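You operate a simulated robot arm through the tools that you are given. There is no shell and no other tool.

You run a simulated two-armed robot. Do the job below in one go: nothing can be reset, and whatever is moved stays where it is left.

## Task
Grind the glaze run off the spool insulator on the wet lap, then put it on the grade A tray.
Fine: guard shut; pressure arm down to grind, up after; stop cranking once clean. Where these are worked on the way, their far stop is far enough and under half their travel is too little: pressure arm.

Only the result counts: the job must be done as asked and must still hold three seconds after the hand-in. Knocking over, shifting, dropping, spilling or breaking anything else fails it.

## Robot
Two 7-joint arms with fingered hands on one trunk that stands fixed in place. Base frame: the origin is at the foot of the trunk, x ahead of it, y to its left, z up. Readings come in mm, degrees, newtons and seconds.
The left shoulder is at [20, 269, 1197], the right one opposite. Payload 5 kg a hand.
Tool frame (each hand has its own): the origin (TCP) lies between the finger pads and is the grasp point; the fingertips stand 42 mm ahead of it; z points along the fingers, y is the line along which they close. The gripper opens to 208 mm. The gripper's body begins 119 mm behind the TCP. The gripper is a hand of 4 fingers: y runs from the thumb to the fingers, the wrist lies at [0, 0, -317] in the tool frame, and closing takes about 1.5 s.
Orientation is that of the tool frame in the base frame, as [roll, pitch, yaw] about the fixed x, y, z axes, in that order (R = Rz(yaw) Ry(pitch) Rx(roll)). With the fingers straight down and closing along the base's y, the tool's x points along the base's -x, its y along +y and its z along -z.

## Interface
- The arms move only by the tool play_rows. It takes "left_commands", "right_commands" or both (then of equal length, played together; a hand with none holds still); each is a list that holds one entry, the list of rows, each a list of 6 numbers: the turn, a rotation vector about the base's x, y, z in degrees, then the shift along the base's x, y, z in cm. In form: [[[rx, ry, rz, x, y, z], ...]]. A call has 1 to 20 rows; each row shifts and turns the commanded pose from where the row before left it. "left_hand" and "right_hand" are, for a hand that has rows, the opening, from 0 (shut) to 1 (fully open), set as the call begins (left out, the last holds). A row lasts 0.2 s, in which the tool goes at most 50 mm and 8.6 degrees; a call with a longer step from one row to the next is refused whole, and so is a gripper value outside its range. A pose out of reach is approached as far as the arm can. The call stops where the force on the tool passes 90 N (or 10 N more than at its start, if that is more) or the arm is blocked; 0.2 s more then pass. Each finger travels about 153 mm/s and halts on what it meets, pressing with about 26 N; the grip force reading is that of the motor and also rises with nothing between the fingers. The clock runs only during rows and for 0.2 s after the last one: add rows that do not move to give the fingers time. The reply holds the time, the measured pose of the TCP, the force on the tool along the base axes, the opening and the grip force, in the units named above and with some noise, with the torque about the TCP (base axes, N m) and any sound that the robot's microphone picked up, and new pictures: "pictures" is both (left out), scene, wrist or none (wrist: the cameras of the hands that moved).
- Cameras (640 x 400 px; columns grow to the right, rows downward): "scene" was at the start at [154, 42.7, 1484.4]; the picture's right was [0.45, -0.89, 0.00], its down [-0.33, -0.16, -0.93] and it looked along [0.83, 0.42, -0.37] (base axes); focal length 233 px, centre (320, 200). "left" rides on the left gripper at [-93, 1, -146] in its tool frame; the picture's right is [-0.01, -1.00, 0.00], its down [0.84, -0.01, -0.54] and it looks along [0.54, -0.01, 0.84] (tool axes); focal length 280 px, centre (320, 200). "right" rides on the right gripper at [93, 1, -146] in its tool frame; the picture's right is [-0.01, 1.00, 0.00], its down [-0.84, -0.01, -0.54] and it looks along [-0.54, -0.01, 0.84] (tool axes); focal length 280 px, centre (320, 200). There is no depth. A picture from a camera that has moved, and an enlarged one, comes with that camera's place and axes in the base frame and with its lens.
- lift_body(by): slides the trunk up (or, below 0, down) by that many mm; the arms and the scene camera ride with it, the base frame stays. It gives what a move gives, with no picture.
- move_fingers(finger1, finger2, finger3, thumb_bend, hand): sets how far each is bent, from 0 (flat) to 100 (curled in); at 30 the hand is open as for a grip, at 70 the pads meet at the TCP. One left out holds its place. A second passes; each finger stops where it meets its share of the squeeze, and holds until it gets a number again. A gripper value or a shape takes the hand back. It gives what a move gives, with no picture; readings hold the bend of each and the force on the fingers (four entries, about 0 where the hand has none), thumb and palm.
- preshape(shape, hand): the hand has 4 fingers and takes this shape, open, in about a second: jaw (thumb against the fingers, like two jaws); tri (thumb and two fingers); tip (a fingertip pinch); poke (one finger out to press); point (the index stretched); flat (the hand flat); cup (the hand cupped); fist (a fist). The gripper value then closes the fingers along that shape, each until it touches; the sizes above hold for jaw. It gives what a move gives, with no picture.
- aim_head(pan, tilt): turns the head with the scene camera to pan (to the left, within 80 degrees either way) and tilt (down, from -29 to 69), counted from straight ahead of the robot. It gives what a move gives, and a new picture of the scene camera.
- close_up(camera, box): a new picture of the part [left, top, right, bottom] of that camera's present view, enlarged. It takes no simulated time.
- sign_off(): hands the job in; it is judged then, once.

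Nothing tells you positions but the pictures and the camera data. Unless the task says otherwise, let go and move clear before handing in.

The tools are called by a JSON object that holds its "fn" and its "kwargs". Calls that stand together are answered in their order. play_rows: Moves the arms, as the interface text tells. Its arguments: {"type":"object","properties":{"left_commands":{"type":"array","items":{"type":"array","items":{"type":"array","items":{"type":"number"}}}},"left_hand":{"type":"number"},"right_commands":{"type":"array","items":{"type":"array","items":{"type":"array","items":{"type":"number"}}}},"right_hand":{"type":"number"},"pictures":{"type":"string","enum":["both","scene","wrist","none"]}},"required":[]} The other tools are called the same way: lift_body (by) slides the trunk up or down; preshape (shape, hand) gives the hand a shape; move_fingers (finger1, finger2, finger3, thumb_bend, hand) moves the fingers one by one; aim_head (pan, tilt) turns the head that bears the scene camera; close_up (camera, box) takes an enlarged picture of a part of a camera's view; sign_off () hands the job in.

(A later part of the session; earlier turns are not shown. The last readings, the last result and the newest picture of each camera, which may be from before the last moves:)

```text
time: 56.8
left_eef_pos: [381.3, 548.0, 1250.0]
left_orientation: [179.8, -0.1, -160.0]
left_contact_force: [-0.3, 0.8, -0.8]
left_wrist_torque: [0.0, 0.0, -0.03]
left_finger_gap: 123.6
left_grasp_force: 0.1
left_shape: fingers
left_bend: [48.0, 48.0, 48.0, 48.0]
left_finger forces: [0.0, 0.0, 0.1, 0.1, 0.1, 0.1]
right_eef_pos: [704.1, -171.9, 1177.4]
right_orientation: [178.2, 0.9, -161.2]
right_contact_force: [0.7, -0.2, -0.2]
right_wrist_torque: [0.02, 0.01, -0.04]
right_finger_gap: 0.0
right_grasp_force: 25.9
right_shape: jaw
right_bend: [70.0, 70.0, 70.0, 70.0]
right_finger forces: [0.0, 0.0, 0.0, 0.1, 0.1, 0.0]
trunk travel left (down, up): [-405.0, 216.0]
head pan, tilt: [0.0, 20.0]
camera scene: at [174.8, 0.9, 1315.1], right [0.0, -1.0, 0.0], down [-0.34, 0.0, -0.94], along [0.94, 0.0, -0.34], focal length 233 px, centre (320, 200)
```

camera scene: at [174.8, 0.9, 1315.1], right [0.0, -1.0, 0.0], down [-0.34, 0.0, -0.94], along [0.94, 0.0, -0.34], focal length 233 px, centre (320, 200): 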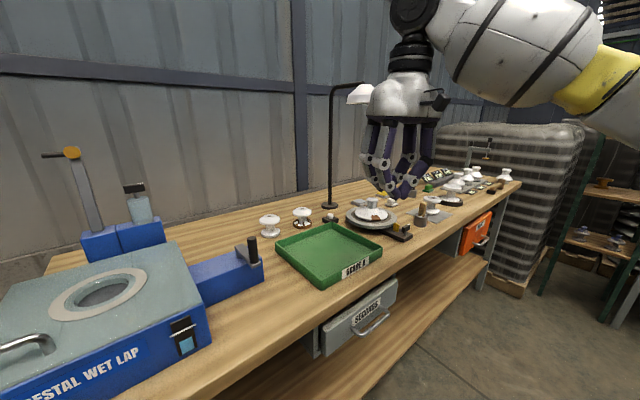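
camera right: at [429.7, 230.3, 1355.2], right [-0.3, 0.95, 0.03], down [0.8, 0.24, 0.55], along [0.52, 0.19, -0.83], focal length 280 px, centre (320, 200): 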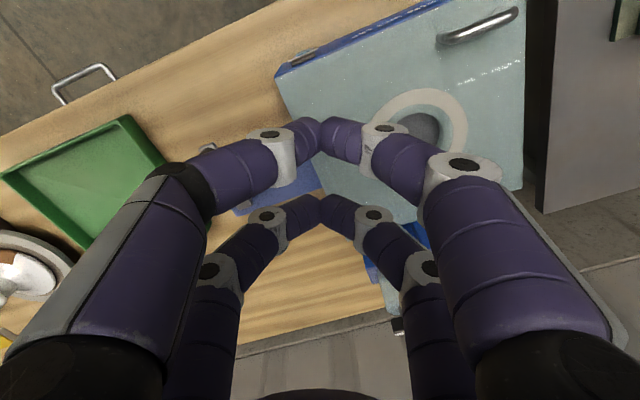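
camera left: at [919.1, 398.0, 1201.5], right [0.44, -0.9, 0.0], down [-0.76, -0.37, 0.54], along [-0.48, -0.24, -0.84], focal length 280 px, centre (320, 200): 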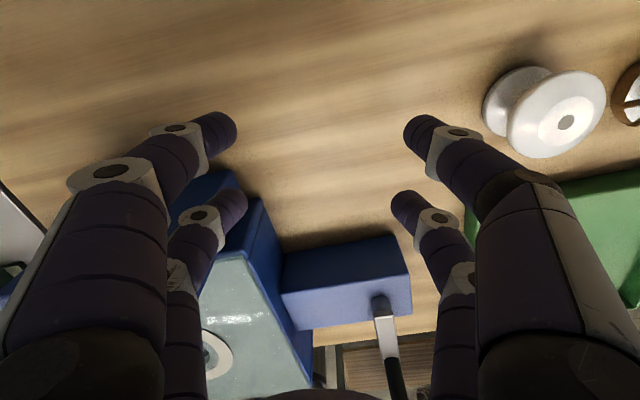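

The right arm has come out easily. I'll tilt it forward and extend towards a point above the spool, opening its fingers partly.

{"fn": "move_fingers", "kwargs": {"hand": "right", "finger1": 48, "finger2": 48, "finger3": 48, "thumb_bend": 48}}

{"fn": "play_rows", "kwargs": {"right_commands": [[[2.6, -7.57, 0, 3.4, 2.4, -1.1], [2.6, -7.57, 0, 3.4, 2.4, -1.1], [2.6, -7.57, 0, 3.4, 2.4, -1.1], [2.6, -7.57, 0, 3.4, 2.4, -1.1], [2.6, -7.57, 0, 3.4, 2.4, -1.1], [0, 0, 0, 3.4, 2.4, -1.1], [0, 0, 0, 3.4, 2.4, -1.1]]], "pictures": "both"}}

```text
time: 57.8
left_eef_pos: [381.0, 549.1, 1250.6]
left_orientation: [179.9, -0.1, -160.0]
left_contact_force: [0.6, 0.0, -0.2]
left_wrist_torque: [0.02, -0.01, 0.04]
left_finger_gap: 123.4
left_grasp_force: 0.0
left_shape: fingers
left_bend: [48.0, 48.0, 48.0, 48.0]
left_finger forces: [0.0, 0.0, 0.0, 0.0, 0.0, 0.0]
right_eef_pos: [703.8, -172.7, 1177.0]
right_orientation: [178.3, 0.8, -161.2]
right_contact_force: [0.0, -0.3, -0.6]
right_wrist_torque: [0.0, 0.0, 0.02]
right_finger_gap: 123.0
right_grasp_force: 0.0
right_shape: fingers
right_bend: [48.0, 48.0, 48.0, 48.0]
right_finger forces: [0.1, 0.0, 0.0, 0.0, 0.0, 0.0]
trunk travel left (down, up): [-405.0, 216.0]
head pan, tilt: [0.0, 20.0]
```

```text
time: 59.4
left_eef_pos: [381.4, 550.3, 1249.2]
left_orientation: [-179.9, -0.1, -160.0]
left_contact_force: [0.4, 1.0, -1.0]
left_wrist_torque: [-0.16, 0.07, 0.01]
left_finger_gap: 123.5
left_grasp_force: 0.0
left_shape: fingers
left_bend: [48.0, 48.0, 48.0, 48.0]
left_finger forces: [0.0, 0.1, 0.1, 0.0, 0.1, 0.0]
right_eef_pos: [945.8, -6.7, 1102.0]
right_orientation: [178.2, 40.9, -161.2]
right_contact_force: [1.0, -0.5, 0.2]
right_wrist_torque: [0.04, 0.07, 0.04]
right_finger_gap: 123.3
right_grasp_force: 0.0
right_shape: fingers
right_bend: [48.0, 48.0, 48.0, 48.0]
right_finger forces: [0.0, 0.0, 0.0, 0.1, 0.1, 0.0]
trunk travel left (down, up): [-405.0, 216.0]
head pan, tilt: [0.0, 20.0]
camera scene: at [175.1, 1.4, 1314.9], right [0.0, -1.0, 0.0], down [-0.34, 0.0, -0.94], along [0.94, 0.0, -0.34], focal length 233 px, centre (320, 200)
camera right: at [789.6, -63.7, 1151.4], right [-0.33, 0.94, 0.03], down [0.28, 0.06, 0.96], along [0.9, 0.33, -0.28], focal length 280 px, centre (320, 200)
```

scene: 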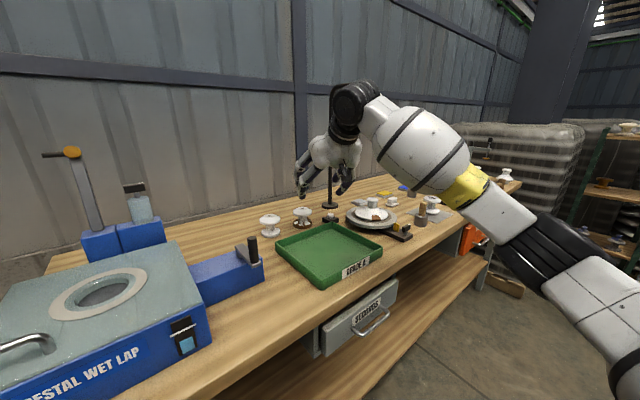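
right: 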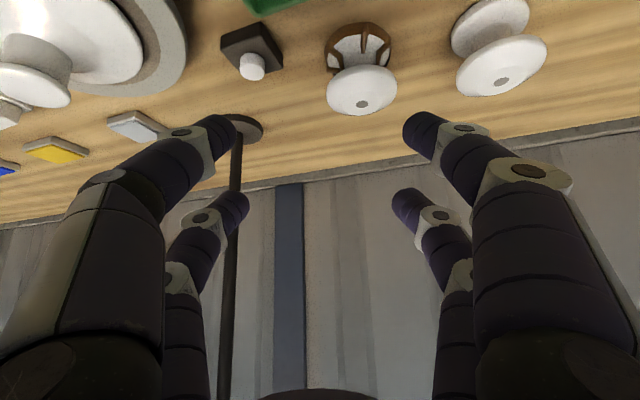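

The right arm reaches well, and its camera, now showing an upside-down view, has both spools ahead. I'll zoom in to pin down the spool's position.

{"fn": "close_up", "kwargs": {"camera": "right", "box": [300, 0, 430, 125]}}

{"fn": "close_up", "kwargs": {"camera": "scene", "box": [250, 160, 360, 250]}}

```text
3.20 times, centred on (365, 62) of right
camera zoom: at [789.6, -63.7, 1151.4], right [-0.33, 0.94, 0.03], down [0.28, 0.06, 0.96], along [0.9, 0.33, -0.28], focal length 897 px, centre (176, 640)
```

zoom: 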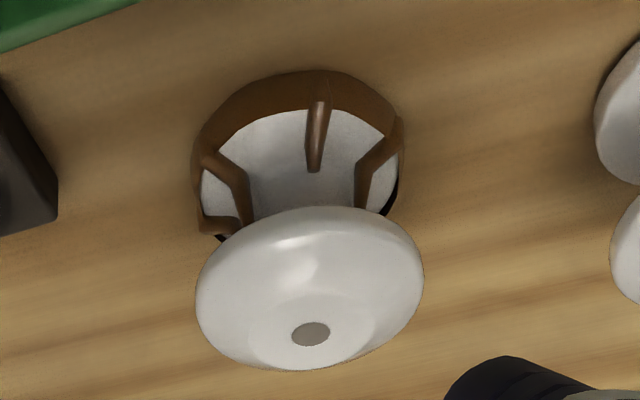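

```text
4.44 times, centred on (305, 205) of scene
camera zoom: at [175.1, 1.4, 1314.9], right [0.0, -1.0, 0.0], down [-0.34, 0.0, -0.94], along [0.94, 0.0, -0.34], focal length 1034 px, centre (387, 178)
```

zoom: 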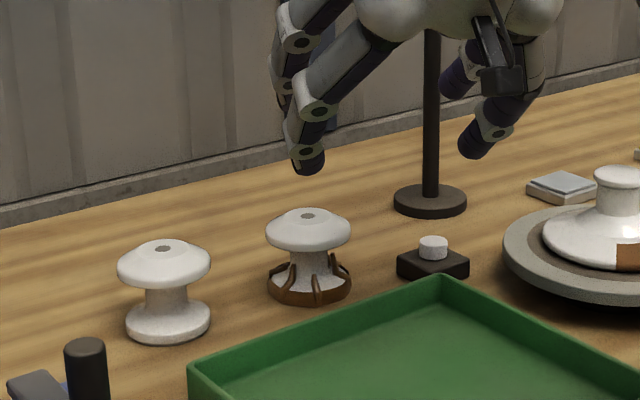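

Combining all views gives the glazed spool at about (1011, 71), roughly 70 mm tall with its top at about 975 and its rim at about 957; the bench is at about 905. I'll check which right-hand fingers form the camera-side pair, which is the lower one here.

{"fn": "move_fingers", "kwargs": {"hand": "right", "finger1": 62, "finger2": 40}}

{"fn": "close_up", "kwargs": {"camera": "right", "box": [0, 0, 640, 400]}}

```text
time: 60.4
left_eef_pos: [380.3, 549.7, 1251.0]
left_orientation: [179.9, -0.1, -159.9]
left_contact_force: [0.7, 0.2, 0.3]
left_wrist_torque: [-0.03, 0.05, -0.01]
left_finger_gap: 123.7
left_grasp_force: 0.1
left_shape: fingers
left_bend: [48.0, 48.0, 48.0, 48.0]
left_finger forces: [0.0, 0.0, 0.0, 0.1, 0.1, 0.0]
right_eef_pos: [946.3, -7.8, 1102.8]
right_orientation: [178.2, 40.9, -161.1]
right_contact_force: [0.2, 0.4, -1.2]
right_wrist_torque: [0.0, 0.0, -0.02]
right_finger_gap: 87.3
right_grasp_force: 0.1
right_shape: fingers
right_bend: [62.0, 40.0, 48.0, 48.0]
right_finger forces: [0.0, 0.0, 0.1, 0.0, 0.0, 0.1]
trunk travel left (down, up): [-405.0, 216.0]
head pan, tilt: [0.0, 20.0]
```

```text
1.00 times, centred on (320, 200) of right (not enlarged: the box is as wide or as high as the picture)
camera zoom: at [788.9, -63.9, 1152.0], right [-0.33, 0.94, 0.03], down [0.28, 0.06, 0.96], along [0.9, 0.33, -0.28], focal length 280 px, centre (320, 200)
```

zoom: 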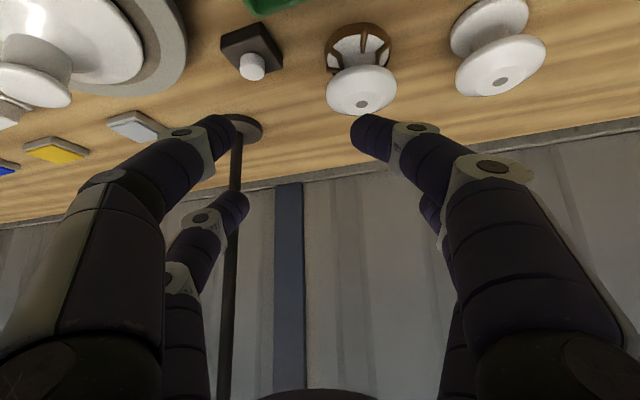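

On the right hand, finger1 and the thumb are the lower pair. I'll turn the yaw about 15° to clear the clean spool and go to a point about 75 mm above the grasp.

{"fn": "move_fingers", "kwargs": {"hand": "right", "finger1": 50, "finger2": 45, "finger3": 45, "thumb_bend": 50}}

{"fn": "play_rows", "kwargs": {"right_commands": [[[0, 0, 7.5, 2.5, 2.8, -1.3], [0, 0, 7.5, 2.5, 2.8, -1.3], [0, 0, 0, 2.5, 2.9, -1.3]]], "pictures": "both"}}

```text
time: 61.4
left_eef_pos: [381.2, 549.6, 1250.6]
left_orientation: [179.9, -0.1, -160.1]
left_contact_force: [0.3, -0.6, -0.2]
left_wrist_torque: [0.01, 0.03, 0.0]
left_finger_gap: 123.5
left_grasp_force: 0.1
left_shape: fingers
left_bend: [48.0, 48.0, 48.0, 48.0]
left_finger forces: [0.0, 0.0, 0.1, 0.0, 0.0, 0.1]
right_eef_pos: [945.7, -6.4, 1103.4]
right_orientation: [178.1, 40.9, -161.3]
right_contact_force: [0.1, 0.1, 0.2]
right_wrist_torque: [0.02, 0.0, -0.04]
right_finger_gap: 112.6
right_grasp_force: 0.1
right_shape: fingers
right_bend: [50.0, 45.0, 45.0, 50.0]
right_finger forces: [0.0, 0.1, 0.1, 0.0, 0.0, 0.1]
trunk travel left (down, up): [-405.0, 216.0]
head pan, tilt: [0.0, 20.0]
```

```text
time: 62.2
left_eef_pos: [381.1, 549.7, 1249.6]
left_orientation: [179.9, -0.1, -160.0]
left_contact_force: [-0.6, 0.9, -1.4]
left_wrist_torque: [-0.16, -0.01, 0.0]
left_finger_gap: 123.6
left_grasp_force: 0.0
left_shape: fingers
left_bend: [48.0, 48.0, 48.0, 48.0]
left_finger forces: [0.1, 0.0, 0.1, 0.1, 0.0, 0.0]
right_eef_pos: [1017.0, 80.3, 1063.4]
right_orientation: [178.3, 40.9, -146.2]
right_contact_force: [0.4, 0.6, 0.5]
right_wrist_torque: [-0.05, 0.04, 0.0]
right_finger_gap: 112.8
right_grasp_force: 0.1
right_shape: fingers
right_bend: [50.0, 45.0, 45.0, 50.0]
right_finger forces: [0.0, 0.0, 0.0, 0.0, 0.0, 0.1]
trunk travel left (down, up): [-405.0, 216.0]
head pan, tilt: [0.0, 20.0]
camera scene: at [174.7, 1.8, 1315.0], right [0.0, -1.0, 0.0], down [-0.34, 0.0, -0.94], along [0.94, 0.0, -0.34], focal length 233 px, centre (320, 200)
camera right: at [881.2, -15.1, 1112.1], right [-0.57, 0.82, 0.03], down [0.25, 0.13, 0.96], along [0.79, 0.55, -0.28], focal length 280 px, centre (320, 200)
```

scene: 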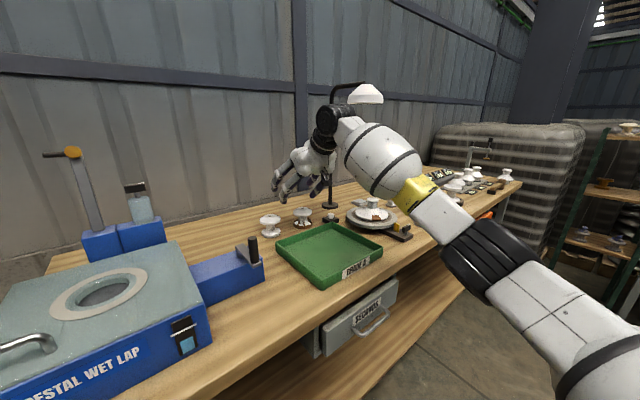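
right: 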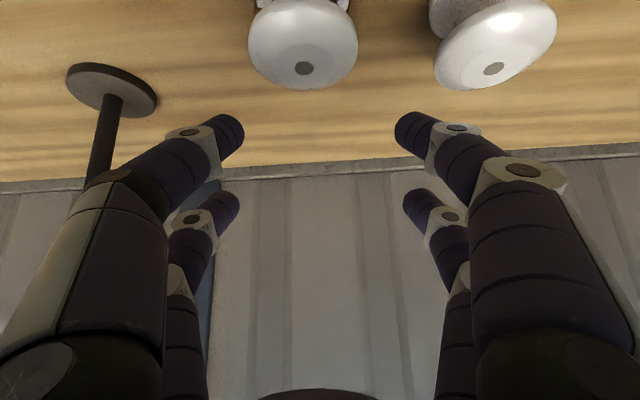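

The pre-grasp is reachable. The spool sits about 10 mm to the thumb side, so I'll correct sideways and lower part of the way.

{"fn": "play_rows", "kwargs": {"right_commands": [[[0, 0, 0, 0.6, -0.63, -1.5], [0, 0, 0, 0, 0, -1.5], [0, 0, 0, 0, 0, -1.5]]], "pictures": "both"}}

{"fn": "close_up", "kwargs": {"camera": "scene", "box": [240, 140, 370, 250]}}

```text
time: 63.0
left_eef_pos: [380.7, 549.1, 1250.7]
left_orientation: [179.8, -0.1, -160.1]
left_contact_force: [-0.5, -0.3, 0.2]
left_wrist_torque: [0.02, 0.06, 0.03]
left_finger_gap: 123.3
left_grasp_force: 0.1
left_shape: fingers
left_bend: [48.0, 48.0, 48.0, 48.0]
left_finger forces: [0.0, 0.0, 0.1, 0.1, 0.0, 0.0]
right_eef_pos: [1026.9, 72.9, 1019.6]
right_orientation: [178.2, 40.9, -146.2]
right_contact_force: [-0.4, 1.2, -0.8]
right_wrist_torque: [-0.01, 0.03, 0.01]
right_finger_gap: 112.5
right_grasp_force: 0.1
right_shape: fingers
right_bend: [50.0, 45.0, 45.0, 50.0]
right_finger forces: [0.0, 0.1, 0.0, 0.0, 0.1, 0.0]
trunk travel left (down, up): [-405.0, 216.0]
head pan, tilt: [0.0, 20.0]
camera scene: at [175.1, 0.8, 1314.9], right [0.0, -1.0, 0.0], down [-0.34, 0.0, -0.94], along [0.94, 0.0, -0.34], focal length 233 px, centre (320, 200)
camera right: at [891.1, -22.6, 1067.1], right [-0.56, 0.83, 0.03], down [0.25, 0.13, 0.96], along [0.79, 0.55, -0.28], focal length 280 px, centre (320, 200)
```

scene: 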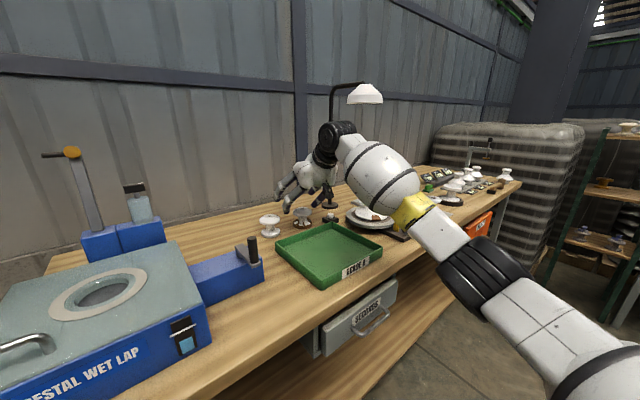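
right: 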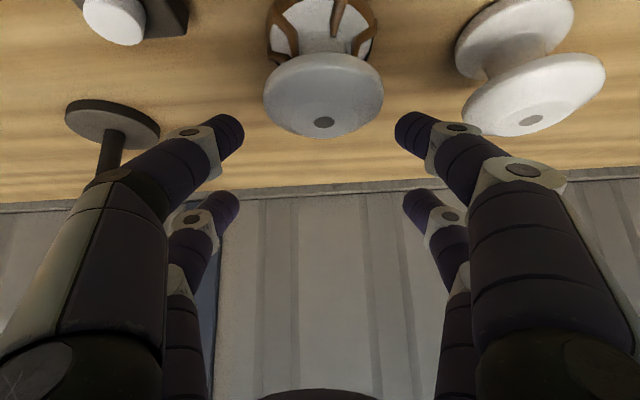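

```text
3.64 times, centred on (305, 195) of scene
camera zoom: at [175.1, 0.8, 1314.9], right [0.0, -1.0, 0.0], down [-0.34, 0.0, -0.94], along [0.94, 0.0, -0.34], focal length 846 px, centre (374, 218)
```

zoom: 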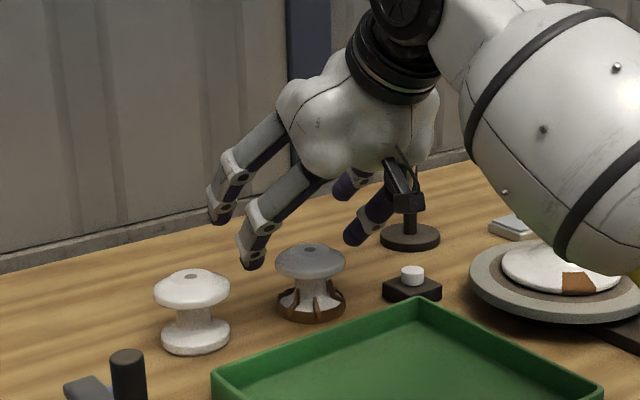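

The spool is now centred between the fingertips. I'll lower the last 32 mm to rim height.

{"fn": "play_rows", "kwargs": {"right_commands": [[[0, 0, 0, -0.2, -0.05, -1.1], [0, 0, 0, -0.2, -0.05, -1.1], [0, 0, 0, 0, 0, -0.95]]], "pictures": "both"}}

{"fn": "close_up", "kwargs": {"camera": "scene", "box": [240, 140, 370, 250]}}

```text
time: 63.8
left_eef_pos: [380.8, 549.9, 1249.4]
left_orientation: [179.9, -0.1, -160.0]
left_contact_force: [-0.7, -0.4, 0.6]
left_wrist_torque: [0.01, 0.0, 0.03]
left_finger_gap: 123.5
left_grasp_force: 0.1
left_shape: fingers
left_bend: [48.0, 48.0, 48.0, 48.0]
left_finger forces: [0.1, 0.0, 0.1, 0.1, 0.0, 0.0]
right_eef_pos: [1021.9, 69.3, 985.6]
right_orientation: [178.1, 40.9, -146.2]
right_contact_force: [-0.4, 0.2, -0.5]
right_wrist_torque: [0.03, -0.01, -0.02]
right_finger_gap: 112.9
right_grasp_force: 0.1
right_shape: fingers
right_bend: [50.0, 45.0, 45.0, 50.0]
right_finger forces: [0.0, 0.0, 0.1, 0.1, 0.1, 0.0]
trunk travel left (down, up): [-405.0, 216.0]
head pan, tilt: [0.0, 20.0]
camera scene: at [174.8, 0.8, 1315.0], right [0.0, -1.0, 0.0], down [-0.34, 0.0, -0.94], along [0.94, 0.0, -0.34], focal length 233 px, centre (320, 200)
camera right: at [885.4, -25.2, 1034.5], right [-0.56, 0.83, 0.03], down [0.25, 0.13, 0.96], along [0.79, 0.55, -0.28], focal length 280 px, centre (320, 200)
```

scene: 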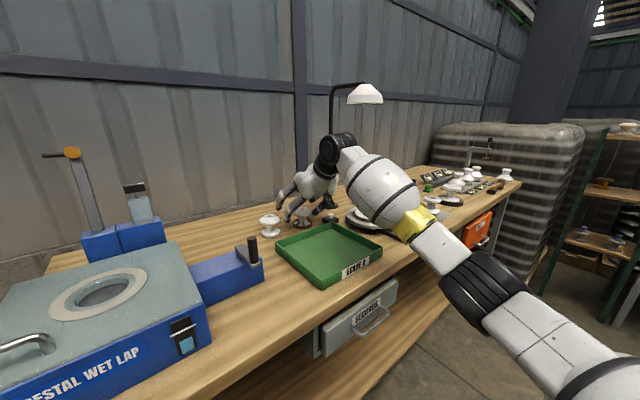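
right: 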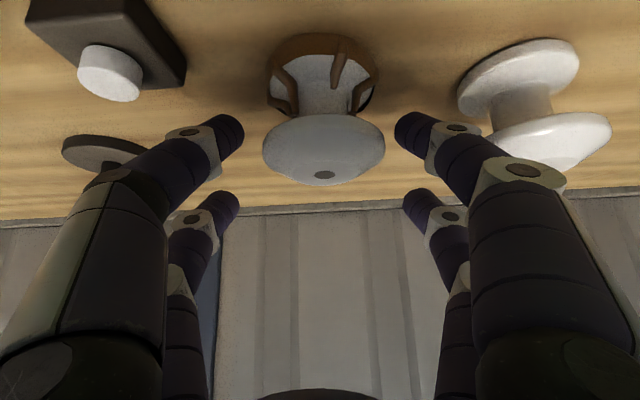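

```text
3.64 times, centred on (305, 195) of scene
camera zoom: at [174.8, 0.8, 1315.0], right [0.0, -1.0, 0.0], down [-0.34, 0.0, -0.94], along [0.94, 0.0, -0.34], focal length 846 px, centre (374, 218)
```

zoom: 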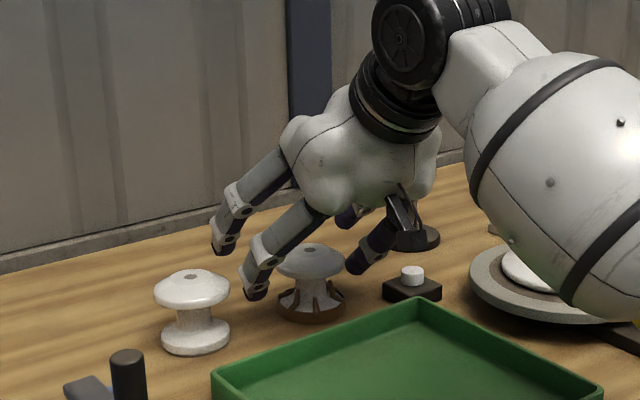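

The fingertips are level with the rim, perhaps a touch low. I'll raise 3 mm and close finger1 and the thumb on the flange.

{"fn": "play_rows", "kwargs": {"right_commands": [[[0, 0, 0, 0, 0, 0.3]]], "pictures": "none"}}

{"fn": "move_fingers", "kwargs": {"hand": "right", "finger1": 70, "thumb_bend": 70}}

{"fn": "close_up", "kwargs": {"camera": "right", "box": [160, 0, 480, 220]}}

{"fn": "close_up", "kwargs": {"camera": "scene", "box": [240, 140, 370, 250]}}

```text
time: 64.2
left_eef_pos: [380.0, 550.0, 1249.6]
left_orientation: [180.0, 0.0, -160.1]
left_contact_force: [-0.2, 0.2, 0.6]
left_wrist_torque: [0.01, -0.02, 0.01]
left_finger_gap: 123.3
left_grasp_force: 0.0
left_shape: fingers
left_bend: [48.0, 48.0, 48.0, 48.0]
left_finger forces: [0.0, 0.0, 0.0, 0.1, 0.0, 0.1]
right_eef_pos: [1023.2, 69.7, 988.6]
right_orientation: [178.2, 41.0, -146.2]
right_contact_force: [0.4, -0.6, 0.2]
right_wrist_torque: [-0.04, 0.03, -0.03]
right_finger_gap: 112.5
right_grasp_force: 0.0
right_shape: fingers
right_bend: [50.0, 45.0, 45.0, 50.0]
right_finger forces: [0.0, 0.0, 0.0, 0.1, 0.0, 0.1]
trunk travel left (down, up): [-405.0, 216.0]
head pan, tilt: [0.0, 20.0]
```

```text
time: 65.2
left_eef_pos: [382.1, 548.8, 1250.4]
left_orientation: [179.8, -0.1, -160.1]
left_contact_force: [1.2, -0.6, -0.3]
left_wrist_torque: [-0.01, 0.02, -0.03]
left_finger_gap: 123.5
left_grasp_force: 0.0
left_shape: fingers
left_bend: [48.0, 48.0, 48.0, 48.0]
left_finger forces: [0.0, 0.0, 0.0, 0.1, 0.0, 0.0]
right_eef_pos: [1022.9, 70.5, 988.6]
right_orientation: [178.3, 40.9, -146.3]
right_contact_force: [0.3, -0.2, 0.3]
right_wrist_torque: [-0.01, -0.01, 0.03]
right_finger_gap: 68.1
right_grasp_force: 13.5
right_shape: fingers
right_bend: [51.0, 45.0, 45.0, 67.0]
right_finger forces: [13.0, 0.0, 0.0, 0.1, 13.0, 0.0]
trunk travel left (down, up): [-405.0, 216.0]
head pan, tilt: [0.0, 20.0]
```

```text
1.82 times, centred on (320, 110) of right
camera zoom: at [886.4, -24.8, 1037.1], right [-0.56, 0.83, 0.03], down [0.25, 0.13, 0.96], along [0.79, 0.55, -0.28], focal length 510 px, centre (320, 364)
```

zoom: 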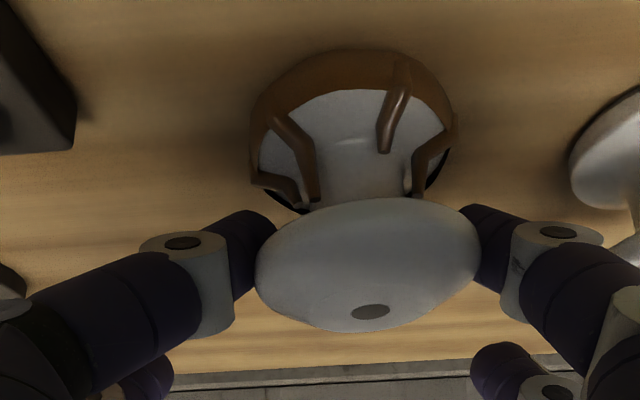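

```text
3.64 times, centred on (305, 195) of scene
camera zoom: at [174.9, 0.9, 1315.0], right [0.0, -1.0, 0.0], down [-0.34, 0.0, -0.94], along [0.94, 0.0, -0.34], focal length 846 px, centre (374, 218)
```

zoom: 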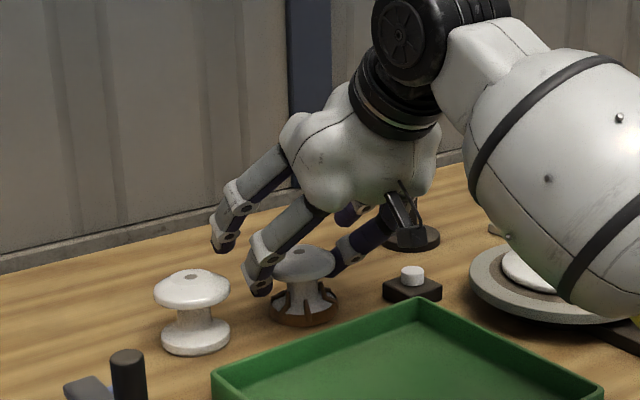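

The flange is pinched at 13 N per finger, with the spool slid slightly towards finger1. I'll lift gently and check that the hold is good.

{"fn": "play_rows", "kwargs": {"right_commands": [[[0, 0, 0, 0, 0, 0.5], [0, 0, 0, 0, 0, 1], [0, 0, 0, 0, 0, 1.5]]], "pictures": "both"}}

{"fn": "close_up", "kwargs": {"camera": "scene", "box": [240, 140, 370, 250]}}

```text
time: 66.0
left_eef_pos: [381.8, 549.0, 1250.5]
left_orientation: [179.9, 0.0, -160.1]
left_contact_force: [-0.6, -0.1, 0.0]
left_wrist_torque: [-0.03, -0.06, 0.01]
left_finger_gap: 123.3
left_grasp_force: 0.1
left_shape: fingers
left_bend: [48.0, 48.0, 48.0, 48.0]
left_finger forces: [0.0, 0.1, 0.1, 0.0, 0.0, 0.1]
right_eef_pos: [1023.5, 73.6, 1019.0]
right_orientation: [178.2, 40.9, -146.1]
right_contact_force: [-1.2, 0.7, -4.3]
right_wrist_torque: [-0.02, -0.08, -0.03]
right_finger_gap: 68.2
right_grasp_force: 13.1
right_shape: fingers
right_bend: [51.0, 45.0, 45.0, 67.0]
right_finger forces: [13.5, 0.0, 0.1, 0.0, 12.7, 0.1]
trunk travel left (down, up): [-405.0, 216.0]
head pan, tilt: [0.0, 20.0]
camera scene: at [174.7, 1.0, 1315.2], right [0.0, -1.0, 0.0], down [-0.34, 0.0, -0.94], along [0.94, 0.0, -0.34], focal length 233 px, centre (320, 200)
camera right: at [886.9, -23.4, 1067.9], right [-0.56, 0.82, 0.03], down [0.25, 0.13, 0.96], along [0.79, 0.55, -0.28], focal length 280 px, centre (320, 200)
```

scene: 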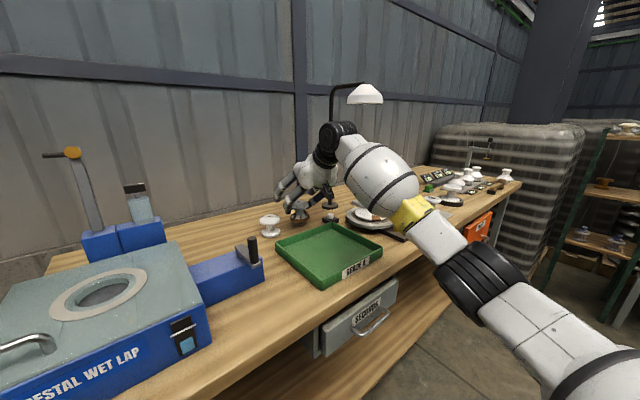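
right: 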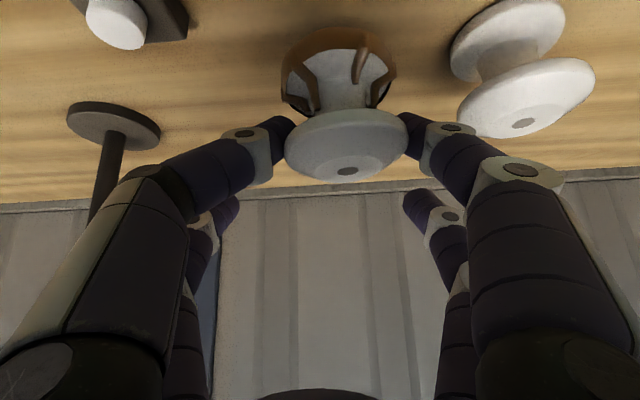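

```text
3.64 times, centred on (305, 195) of scene
camera zoom: at [174.7, 1.0, 1315.2], right [0.0, -1.0, 0.0], down [-0.34, 0.0, -0.94], along [0.94, 0.0, -0.34], focal length 846 px, centre (374, 218)
```

zoom: 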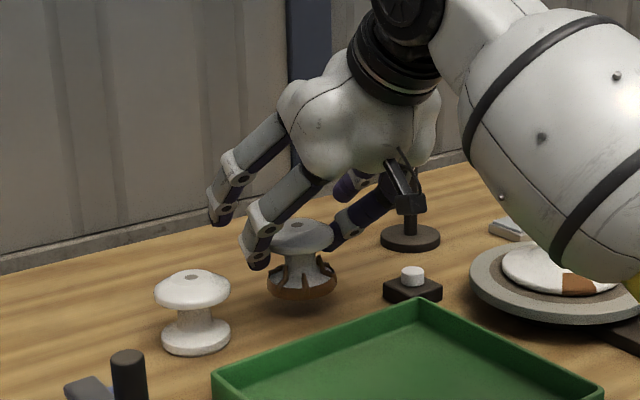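

The spool is lifted clean, with about 4 N of weight and upright. I'll move the left arm further out of the way, then carry the spool high towards the lap.

{"fn": "play_rows", "kwargs": {"left_commands": [[[0, 0, 0, -2, 3.8, 1.2], [0, 0, 0, -2, 3.8, 1.2], [0, 0, 0, -2, 3.8, 1.2], [0, 0, 0, -1, 3.8, 1.2]]], "pictures": "none"}}

{"fn": "play_rows", "kwargs": {"right_commands": [[[0, 0, 0, 0, 0, 3], [0, 0, 0, 0, 0, 4], [0, 0, 0, 0, 0, 4], [0, 0, 0, 0, 0, 3.5], [0, 0, 0, -2.5, 1.7, 0.5], [0, 0, 0, -3.5, 2.42, 0], [0, 0, 0, -3.5, 2.42, 0], [0, 0, 0, -3.5, 2.42, 0], [0, 0, 0, -3.5, 2.42, 0]]], "pictures": "both"}}

```text
time: 67.0
left_eef_pos: [310.3, 704.0, 1300.2]
left_orientation: [180.0, -0.1, -160.0]
left_contact_force: [0.0, 0.2, -0.8]
left_wrist_torque: [-0.01, 0.03, 0.01]
left_finger_gap: 123.2
left_grasp_force: 0.2
left_shape: fingers
left_bend: [48.0, 48.0, 48.0, 48.0]
left_finger forces: [0.0, 0.0, 0.0, 0.0, 0.0, 0.1]
right_eef_pos: [1023.2, 71.0, 1020.1]
right_orientation: [178.2, 40.9, -146.2]
right_contact_force: [0.3, -0.1, -3.6]
right_wrist_torque: [0.01, -0.07, 0.01]
right_finger_gap: 68.2
right_grasp_force: 12.6
right_shape: fingers
right_bend: [51.0, 45.0, 45.0, 67.0]
right_finger forces: [13.6, 0.0, 0.0, 0.1, 12.8, 0.0]
trunk travel left (down, up): [-405.0, 216.0]
head pan, tilt: [0.0, 20.0]
```

```text
time: 69.0
left_eef_pos: [309.1, 704.2, 1298.9]
left_orientation: [180.0, 0.0, -160.0]
left_contact_force: [-0.4, 1.0, -0.2]
left_wrist_torque: [-0.11, -0.06, -0.01]
left_finger_gap: 123.5
left_grasp_force: 0.0
left_shape: fingers
left_bend: [48.0, 48.0, 48.0, 48.0]
left_finger forces: [0.0, 0.0, 0.0, 0.0, 0.1, 0.0]
right_eef_pos: [857.6, 184.6, 1169.0]
right_orientation: [178.2, 40.9, -146.2]
right_contact_force: [0.0, 0.2, -3.3]
right_wrist_torque: [-0.04, -0.03, -0.04]
right_finger_gap: 68.3
right_grasp_force: 13.2
right_shape: fingers
right_bend: [51.0, 45.0, 45.0, 67.0]
right_finger forces: [13.6, 0.0, 0.1, 0.0, 12.6, 0.0]
trunk travel left (down, up): [-405.0, 216.0]
head pan, tilt: [0.0, 20.0]
camera scene: at [174.6, 1.6, 1315.2], right [0.0, -1.0, 0.0], down [-0.34, 0.0, -0.94], along [0.94, 0.0, -0.34], focal length 233 px, centre (320, 200)
camera right: at [720.7, 88.9, 1219.3], right [-0.56, 0.83, 0.03], down [0.25, 0.13, 0.96], along [0.79, 0.55, -0.28], focal length 280 px, centre (320, 200)
```

scene: 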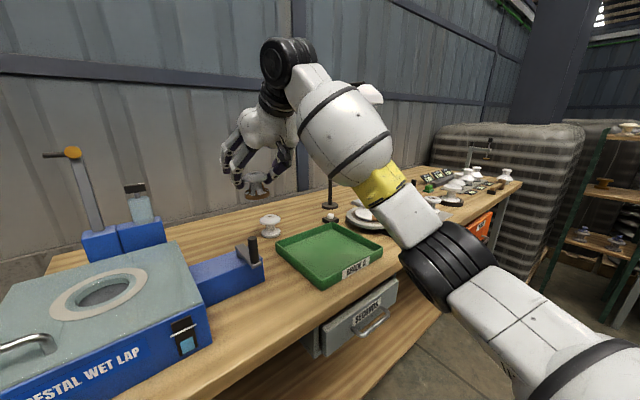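
right: 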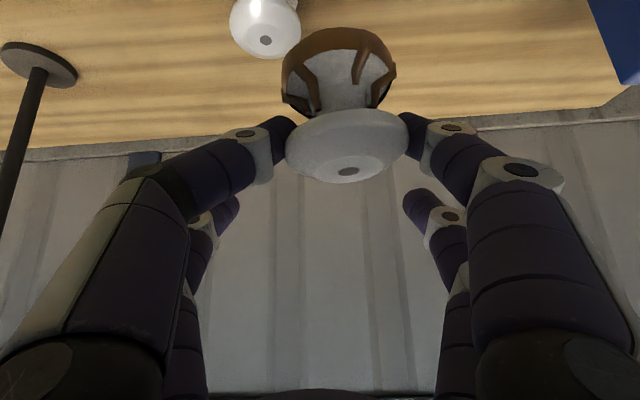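

The carry is steady. I'll continue to above the lap's hole, turning the yaw gradually.

{"fn": "play_rows", "kwargs": {"right_commands": [[[0, 0, 2.5, -3.4, 2.4, 0], [0, 0, 2.5, -3.4, 2.4, 0], [0, 0, 2.5, -3.4, 2.4, 0], [0, 0, 2.5, -3.4, 2.4, 0], [0, 0, 2.5, -3.4, 2.4, 0], [0, 0, 2.5, -3.4, 2.4, 0]]], "pictures": "both"}}

```text
time: 70.6
left_eef_pos: [312.0, 702.7, 1300.1]
left_orientation: [179.9, -0.1, -160.0]
left_contact_force: [-0.3, -0.7, -0.1]
left_wrist_torque: [0.07, 0.03, -0.01]
left_finger_gap: 123.7
left_grasp_force: 0.0
left_shape: fingers
left_bend: [48.0, 48.0, 48.0, 48.0]
left_finger forces: [0.0, 0.0, 0.1, 0.0, 0.0, 0.1]
right_eef_pos: [684.4, 301.9, 1172.5]
right_orientation: [178.2, 41.1, -133.8]
right_contact_force: [0.7, 0.5, -3.6]
right_wrist_torque: [0.06, -0.06, 0.05]
right_finger_gap: 67.9
right_grasp_force: 13.1
right_shape: fingers
right_bend: [51.0, 45.0, 45.0, 67.0]
right_finger forces: [13.4, 0.0, 0.0, 0.0, 12.6, 0.0]
trunk travel left (down, up): [-405.0, 216.0]
head pan, tilt: [0.0, 20.0]
stopped in row 6 (right hand): the arm was blocked; the commanded pose is now the measured one
camera scene: at [175.4, 0.5, 1314.9], right [0.0, -1.0, 0.0], down [-0.34, 0.0, -0.94], along [0.94, 0.0, -0.34], focal length 233 px, centre (320, 200)
camera right: at [571.6, 179.3, 1220.6], right [-0.73, 0.68, 0.04], down [0.22, 0.18, 0.96], along [0.65, 0.71, -0.28], focal length 280 px, centre (320, 200)
```

scene: 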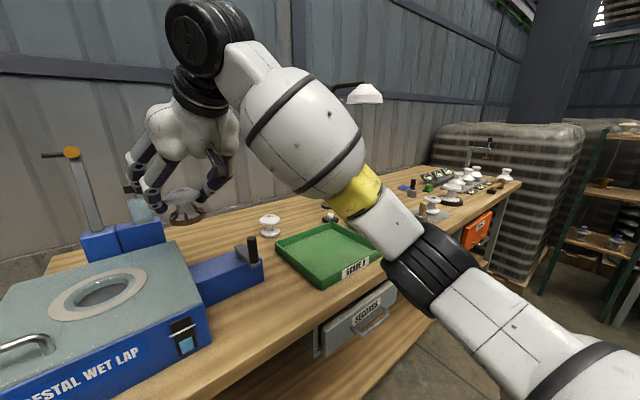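
right: 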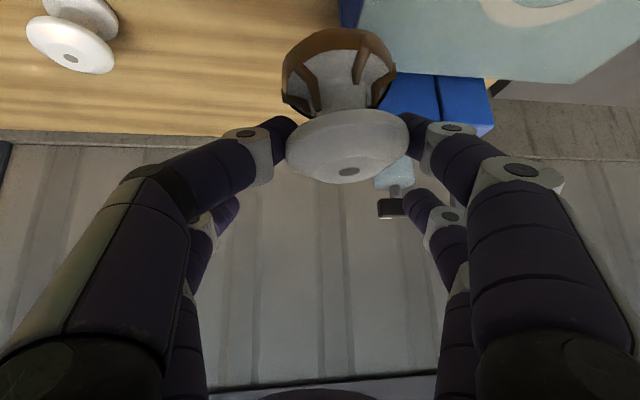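

The right arm is blocked from going further left, so I'll set the spool upright on the free bench area behind the crank, around (812, 342), for the left hand to take over.

{"fn": "play_rows", "kwargs": {"right_commands": [[[0, 0, -3, 3.7, 0.8, 0], [0, 0, -3, 3.7, 0.8, 0], [0, 0, -3, 3.7, 0.8, 0], [0, 0, -3, 3.7, 0.9, 0]]], "pictures": "both"}}

```text
time: 71.8
left_eef_pos: [311.3, 701.9, 1300.2]
left_orientation: [180.0, -0.1, -160.0]
left_contact_force: [1.8, -0.3, -0.6]
left_wrist_torque: [0.19, 0.16, 0.02]
left_finger_gap: 123.3
left_grasp_force: 0.0
left_shape: fingers
left_bend: [48.0, 48.0, 48.0, 48.0]
left_finger forces: [0.0, 0.0, 0.0, 0.0, 0.0, 0.1]
right_eef_pos: [906.0, 240.2, 1170.1]
right_orientation: [176.4, 41.0, -153.0]
right_contact_force: [0.9, -0.7, -5.1]
right_wrist_torque: [0.06, -0.04, 0.13]
right_finger_gap: 67.9
right_grasp_force: 12.7
right_shape: fingers
right_bend: [51.0, 45.0, 45.0, 67.0]
right_finger forces: [13.3, 0.1, 0.0, 0.0, 12.5, 0.0]
trunk travel left (down, up): [-405.0, 216.0]
head pan, tilt: [0.0, 20.0]
stopped in row 4 (right hand): the arm was blocked; the commanded pose is now the measured one
camera scene: at [176.0, -0.2, 1314.9], right [0.0, -1.0, 0.0], down [-0.34, 0.0, -0.94], along [0.94, 0.0, -0.34], focal length 233 px, centre (320, 200)
camera right: at [761.9, 158.0, 1219.3], right [-0.48, 0.88, 0.06], down [0.28, 0.09, 0.96], along [0.83, 0.47, -0.28], focal length 280 px, centre (320, 200)
```

scene: 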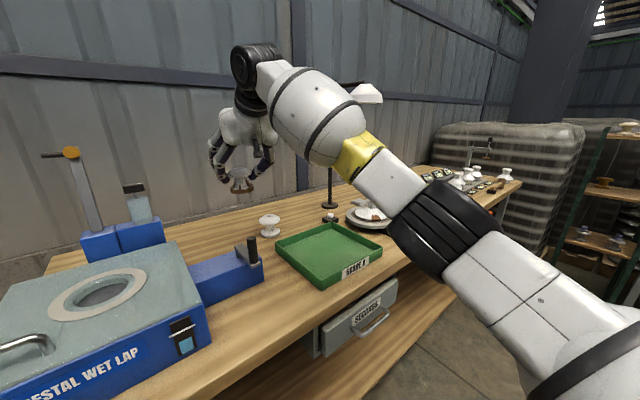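
right: 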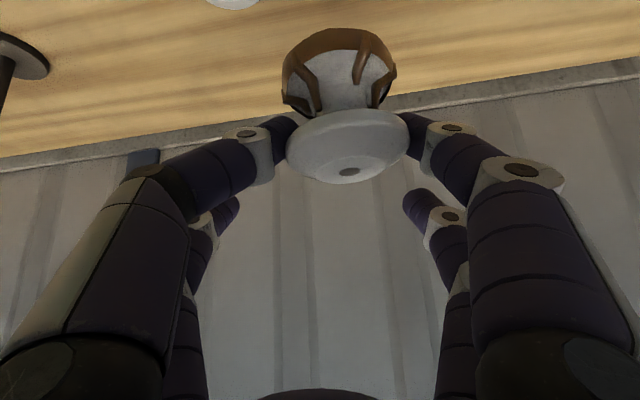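

The right arm slipped along its limit to (906, 240), but the spool is still held. I'll pick a closer set-down spot at about (817, 255), which the left hand can take with a tilted pinch, and restore the hand's orientation.

{"fn": "play_rows", "kwargs": {"right_commands": [[[-0.6, -0.3, 3, -1.5, 0, 0], [-0.6, -0.3, 3, -2, 0.2, 0], [0, 0, 0, -2, 0.3, 0], [0, 0, 0, -1.4, 0.3, 0]]], "pictures": "both"}}

```text
time: 72.8
left_eef_pos: [311.3, 702.3, 1300.1]
left_orientation: [179.9, -0.2, -159.9]
left_contact_force: [1.4, -0.5, -1.3]
left_wrist_torque: [-0.01, 0.01, 0.01]
left_finger_gap: 123.4
left_grasp_force: 0.0
left_shape: fingers
left_bend: [48.0, 48.0, 48.0, 48.0]
left_finger forces: [0.1, 0.0, 0.1, 0.0, 0.1, 0.0]
right_eef_pos: [834.3, 256.1, 1171.8]
right_orientation: [178.3, 40.7, -145.6]
right_contact_force: [-0.7, 0.4, -4.3]
right_wrist_torque: [0.01, -0.08, -0.01]
right_finger_gap: 67.6
right_grasp_force: 13.0
right_shape: fingers
right_bend: [51.0, 45.0, 45.0, 67.0]
right_finger forces: [13.3, 0.1, 0.1, 0.1, 12.3, 0.1]
trunk travel left (down, up): [-405.0, 216.0]
head pan, tilt: [0.0, 20.0]
camera scene: at [175.0, 0.9, 1315.0], right [0.0, -1.0, 0.0], down [-0.34, 0.0, -0.94], along [0.94, 0.0, -0.34], focal length 233 px, centre (320, 200)
camera right: at [698.3, 158.5, 1221.2], right [-0.57, 0.82, 0.03], down [0.25, 0.14, 0.96], along [0.78, 0.56, -0.29], focal length 280 px, centre (320, 200)
```

scene: 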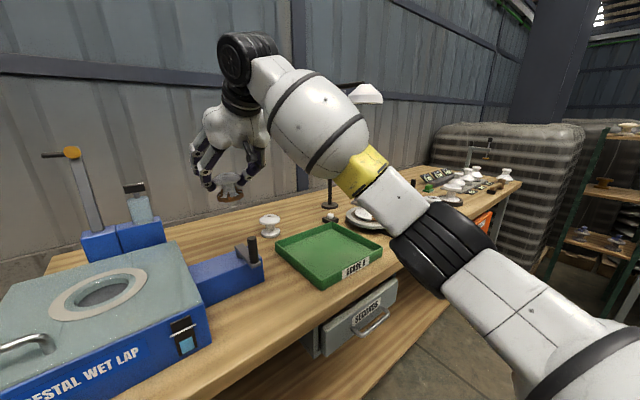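
right: 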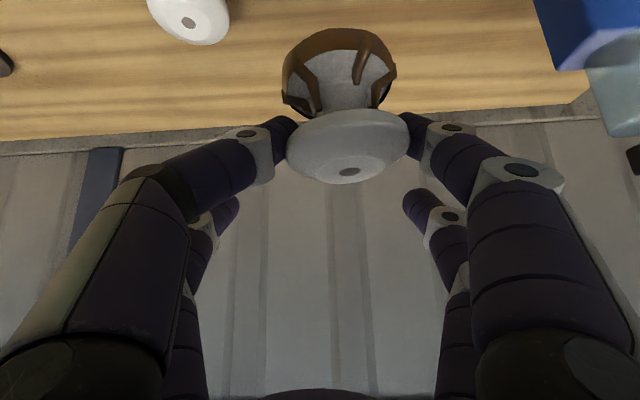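

The right hand is at a good place with the spool over about (814, 263). I'll tuck in the unused finger pair and lower it to the bench.

{"fn": "move_fingers", "kwargs": {"hand": "right", "finger2": 58, "finger3": 58}}

{"fn": "play_rows", "kwargs": {"right_commands": [[[0, 0, 0, 0, 0, -4], [0, 0, 0, 0, 0, -4], [0, 0, 0, 0, 0, -4], [0, 0, 0, 0, 0, -3]]], "pictures": "both"}}

{"fn": "close_up", "kwargs": {"camera": "scene", "box": [160, 100, 320, 270]}}

```text
time: 73.8
left_eef_pos: [310.5, 703.1, 1299.9]
left_orientation: [179.9, -0.1, -160.1]
left_contact_force: [-0.8, 0.1, -0.2]
left_wrist_torque: [-0.01, 0.04, 0.0]
left_finger_gap: 123.4
left_grasp_force: 0.0
left_shape: fingers
left_bend: [48.0, 48.0, 48.0, 48.0]
left_finger forces: [0.0, 0.0, 0.1, 0.0, 0.1, 0.0]
right_eef_pos: [834.2, 255.7, 1173.3]
right_orientation: [178.5, 40.8, -145.5]
right_contact_force: [0.2, -0.8, -4.5]
right_wrist_torque: [-0.02, -0.04, -0.03]
right_finger_gap: 67.5
right_grasp_force: 12.8
right_shape: fingers
right_bend: [51.0, 57.0, 57.0, 67.0]
right_finger forces: [13.3, 0.0, 0.0, 0.0, 12.3, 0.1]
trunk travel left (down, up): [-405.0, 216.0]
head pan, tilt: [0.0, 20.0]
```

```text
time: 74.8
left_eef_pos: [310.8, 702.8, 1300.7]
left_orientation: [179.9, 0.0, -159.9]
left_contact_force: [1.6, -0.6, -0.4]
left_wrist_torque: [-0.04, 0.07, -0.03]
left_finger_gap: 123.8
left_grasp_force: 0.0
left_shape: fingers
left_bend: [48.0, 48.0, 48.0, 48.0]
left_finger forces: [0.1, 0.1, 0.0, 0.1, 0.0, 0.0]
right_eef_pos: [834.0, 257.8, 1021.2]
right_orientation: [178.4, 40.8, -145.4]
right_contact_force: [0.3, 0.8, -3.4]
right_wrist_torque: [-0.05, 0.01, 0.05]
right_finger_gap: 67.7
right_grasp_force: 12.5
right_shape: fingers
right_bend: [51.0, 57.0, 57.0, 67.0]
right_finger forces: [13.2, 0.0, 0.0, 0.1, 12.1, 0.1]
trunk travel left (down, up): [-405.0, 216.0]
head pan, tilt: [0.0, 20.0]
camera scene: at [175.3, 1.1, 1315.0], right [0.0, -1.0, 0.0], down [-0.34, 0.0, -0.94], along [0.94, 0.0, -0.34], focal length 233 px, centre (320, 200)
camera right: at [698.7, 160.5, 1069.6], right [-0.57, 0.82, 0.03], down [0.25, 0.14, 0.96], along [0.78, 0.56, -0.29], focal length 280 px, centre (320, 200)
```

scene: 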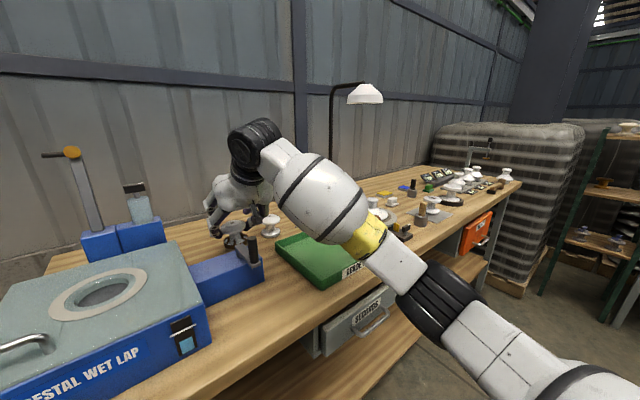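
right: 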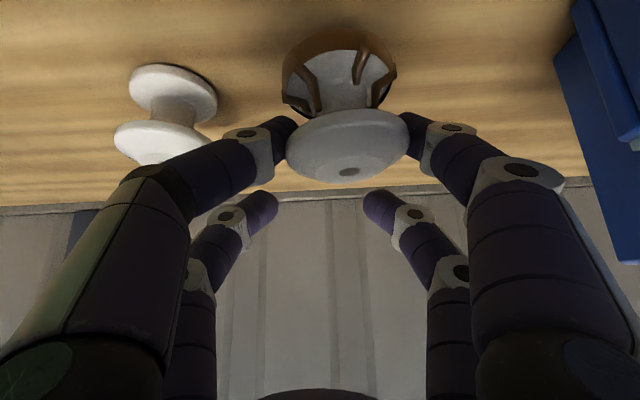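

```text
2.35 times, centred on (240, 185) of scene
camera zoom: at [175.3, 1.1, 1315.0], right [0.0, -1.0, 0.0], down [-0.34, 0.0, -0.94], along [0.94, 0.0, -0.34], focal length 547 px, centre (508, 235)
```

zoom: 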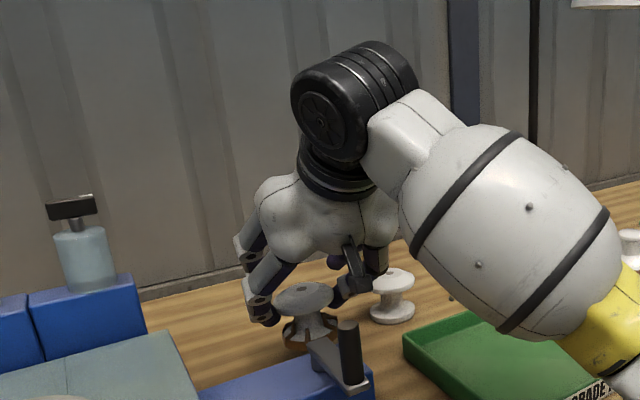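

The clearances look fine. I'll lower the last 3 cm slowly until the spool touches the bench.

{"fn": "play_rows", "kwargs": {"right_commands": [[[0, 0, 0, 0, 0, -1.2], [0, 0, 0, 0, 0, -1], [0, 0, 0, 0, 0, -0.6], [0, 0, 0, 0, 0, -0.3]]], "pictures": "none"}}

{"fn": "close_up", "kwargs": {"camera": "right", "box": [100, 0, 500, 220]}}

{"fn": "close_up", "kwargs": {"camera": "scene", "box": [190, 190, 310, 270]}}

```text
time: 75.8
left_eef_pos: [311.2, 703.1, 1300.2]
left_orientation: [180.0, -0.1, -160.0]
left_contact_force: [-0.4, 0.9, -0.1]
left_wrist_torque: [0.03, 0.02, 0.0]
left_finger_gap: 123.6
left_grasp_force: 0.0
left_shape: fingers
left_bend: [48.0, 48.0, 48.0, 48.0]
left_finger forces: [0.0, 0.0, 0.0, 0.0, 0.1, 0.0]
right_eef_pos: [834.1, 253.3, 989.6]
right_orientation: [178.3, 40.9, -145.3]
right_contact_force: [0.0, 0.0, -4.2]
right_wrist_torque: [-0.02, -0.08, 0.0]
right_finger_gap: 67.4
right_grasp_force: 12.8
right_shape: fingers
right_bend: [51.0, 57.0, 57.0, 67.0]
right_finger forces: [13.1, 0.0, 0.0, 0.0, 12.2, 0.0]
trunk travel left (down, up): [-405.0, 216.0]
head pan, tilt: [0.0, 20.0]
```

```text
1.60 times, centred on (300, 110) of right
camera zoom: at [698.3, 157.2, 1038.0], right [-0.57, 0.82, 0.03], down [0.25, 0.14, 0.96], along [0.78, 0.56, -0.29], focal length 449 px, centre (352, 344)
```

zoom: 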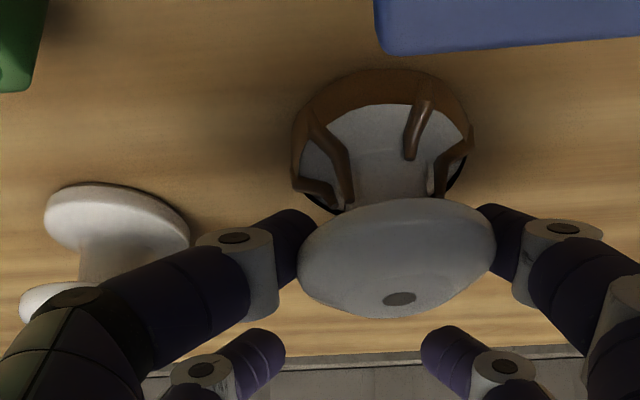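

```text
5.00 times, centred on (250, 230) of scene
camera zoom: at [175.0, 1.0, 1315.1], right [0.0, -1.0, 0.0], down [-0.34, 0.0, -0.94], along [0.94, 0.0, -0.34], focal length 1163 px, centre (670, 50)
```

zoom: 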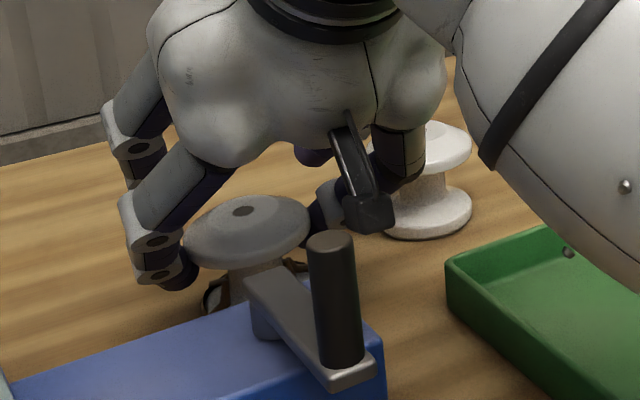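

It's nearly touching; the force reading still shows the full weight. I'll lower a few more millimetres, then release.

{"fn": "play_rows", "kwargs": {"right_commands": [[[0, 0, 0, 0, 0, -0.15], [0, 0, 0, 0, 0, -0.15]]], "pictures": "none"}}

{"fn": "play_rows", "kwargs": {"right_commands": [[[0, 0, 0, 0, 0, -0.1], [0, 0, 0, 0, 0, -0.1]]], "pictures": "none"}}

```text
time: 76.4
left_eef_pos: [309.4, 702.3, 1300.3]
left_orientation: [179.9, -0.1, -160.0]
left_contact_force: [-0.1, -0.1, -0.4]
left_wrist_torque: [0.0, -0.01, 0.02]
left_finger_gap: 123.3
left_grasp_force: 0.1
left_shape: fingers
left_bend: [48.0, 48.0, 48.0, 48.0]
left_finger forces: [0.1, 0.0, 0.0, 0.0, 0.0, 0.0]
right_eef_pos: [834.7, 254.9, 986.6]
right_orientation: [178.3, 40.9, -145.5]
right_contact_force: [2.3, -1.8, 4.1]
right_wrist_torque: [0.06, 0.1, 0.02]
right_finger_gap: 66.9
right_grasp_force: 10.8
right_shape: fingers
right_bend: [51.0, 57.0, 57.0, 67.0]
right_finger forces: [10.1, 0.1, 0.1, 0.1, 12.1, 0.0]
trunk travel left (down, up): [-405.0, 216.0]
head pan, tilt: [0.0, 20.0]
```

```text
time: 77.0
left_eef_pos: [310.1, 703.0, 1300.1]
left_orientation: [179.9, -0.1, -160.0]
left_contact_force: [0.3, -0.6, 0.8]
left_wrist_torque: [0.0, 0.04, -0.04]
left_finger_gap: 123.3
left_grasp_force: 0.1
left_shape: fingers
left_bend: [48.0, 48.0, 48.0, 48.0]
left_finger forces: [0.0, 0.0, 0.0, 0.0, 0.0, 0.1]
right_eef_pos: [832.5, 254.5, 983.1]
right_orientation: [178.5, 40.7, -145.3]
right_contact_force: [0.6, -0.9, 0.6]
right_wrist_torque: [0.01, 0.0, 0.06]
right_finger_gap: 65.7
right_grasp_force: 11.5
right_shape: fingers
right_bend: [52.0, 57.0, 57.0, 67.0]
right_finger forces: [10.1, 0.1, 0.0, 0.1, 11.8, 0.1]
trunk travel left (down, up): [-405.0, 216.0]
head pan, tilt: [0.0, 20.0]
```

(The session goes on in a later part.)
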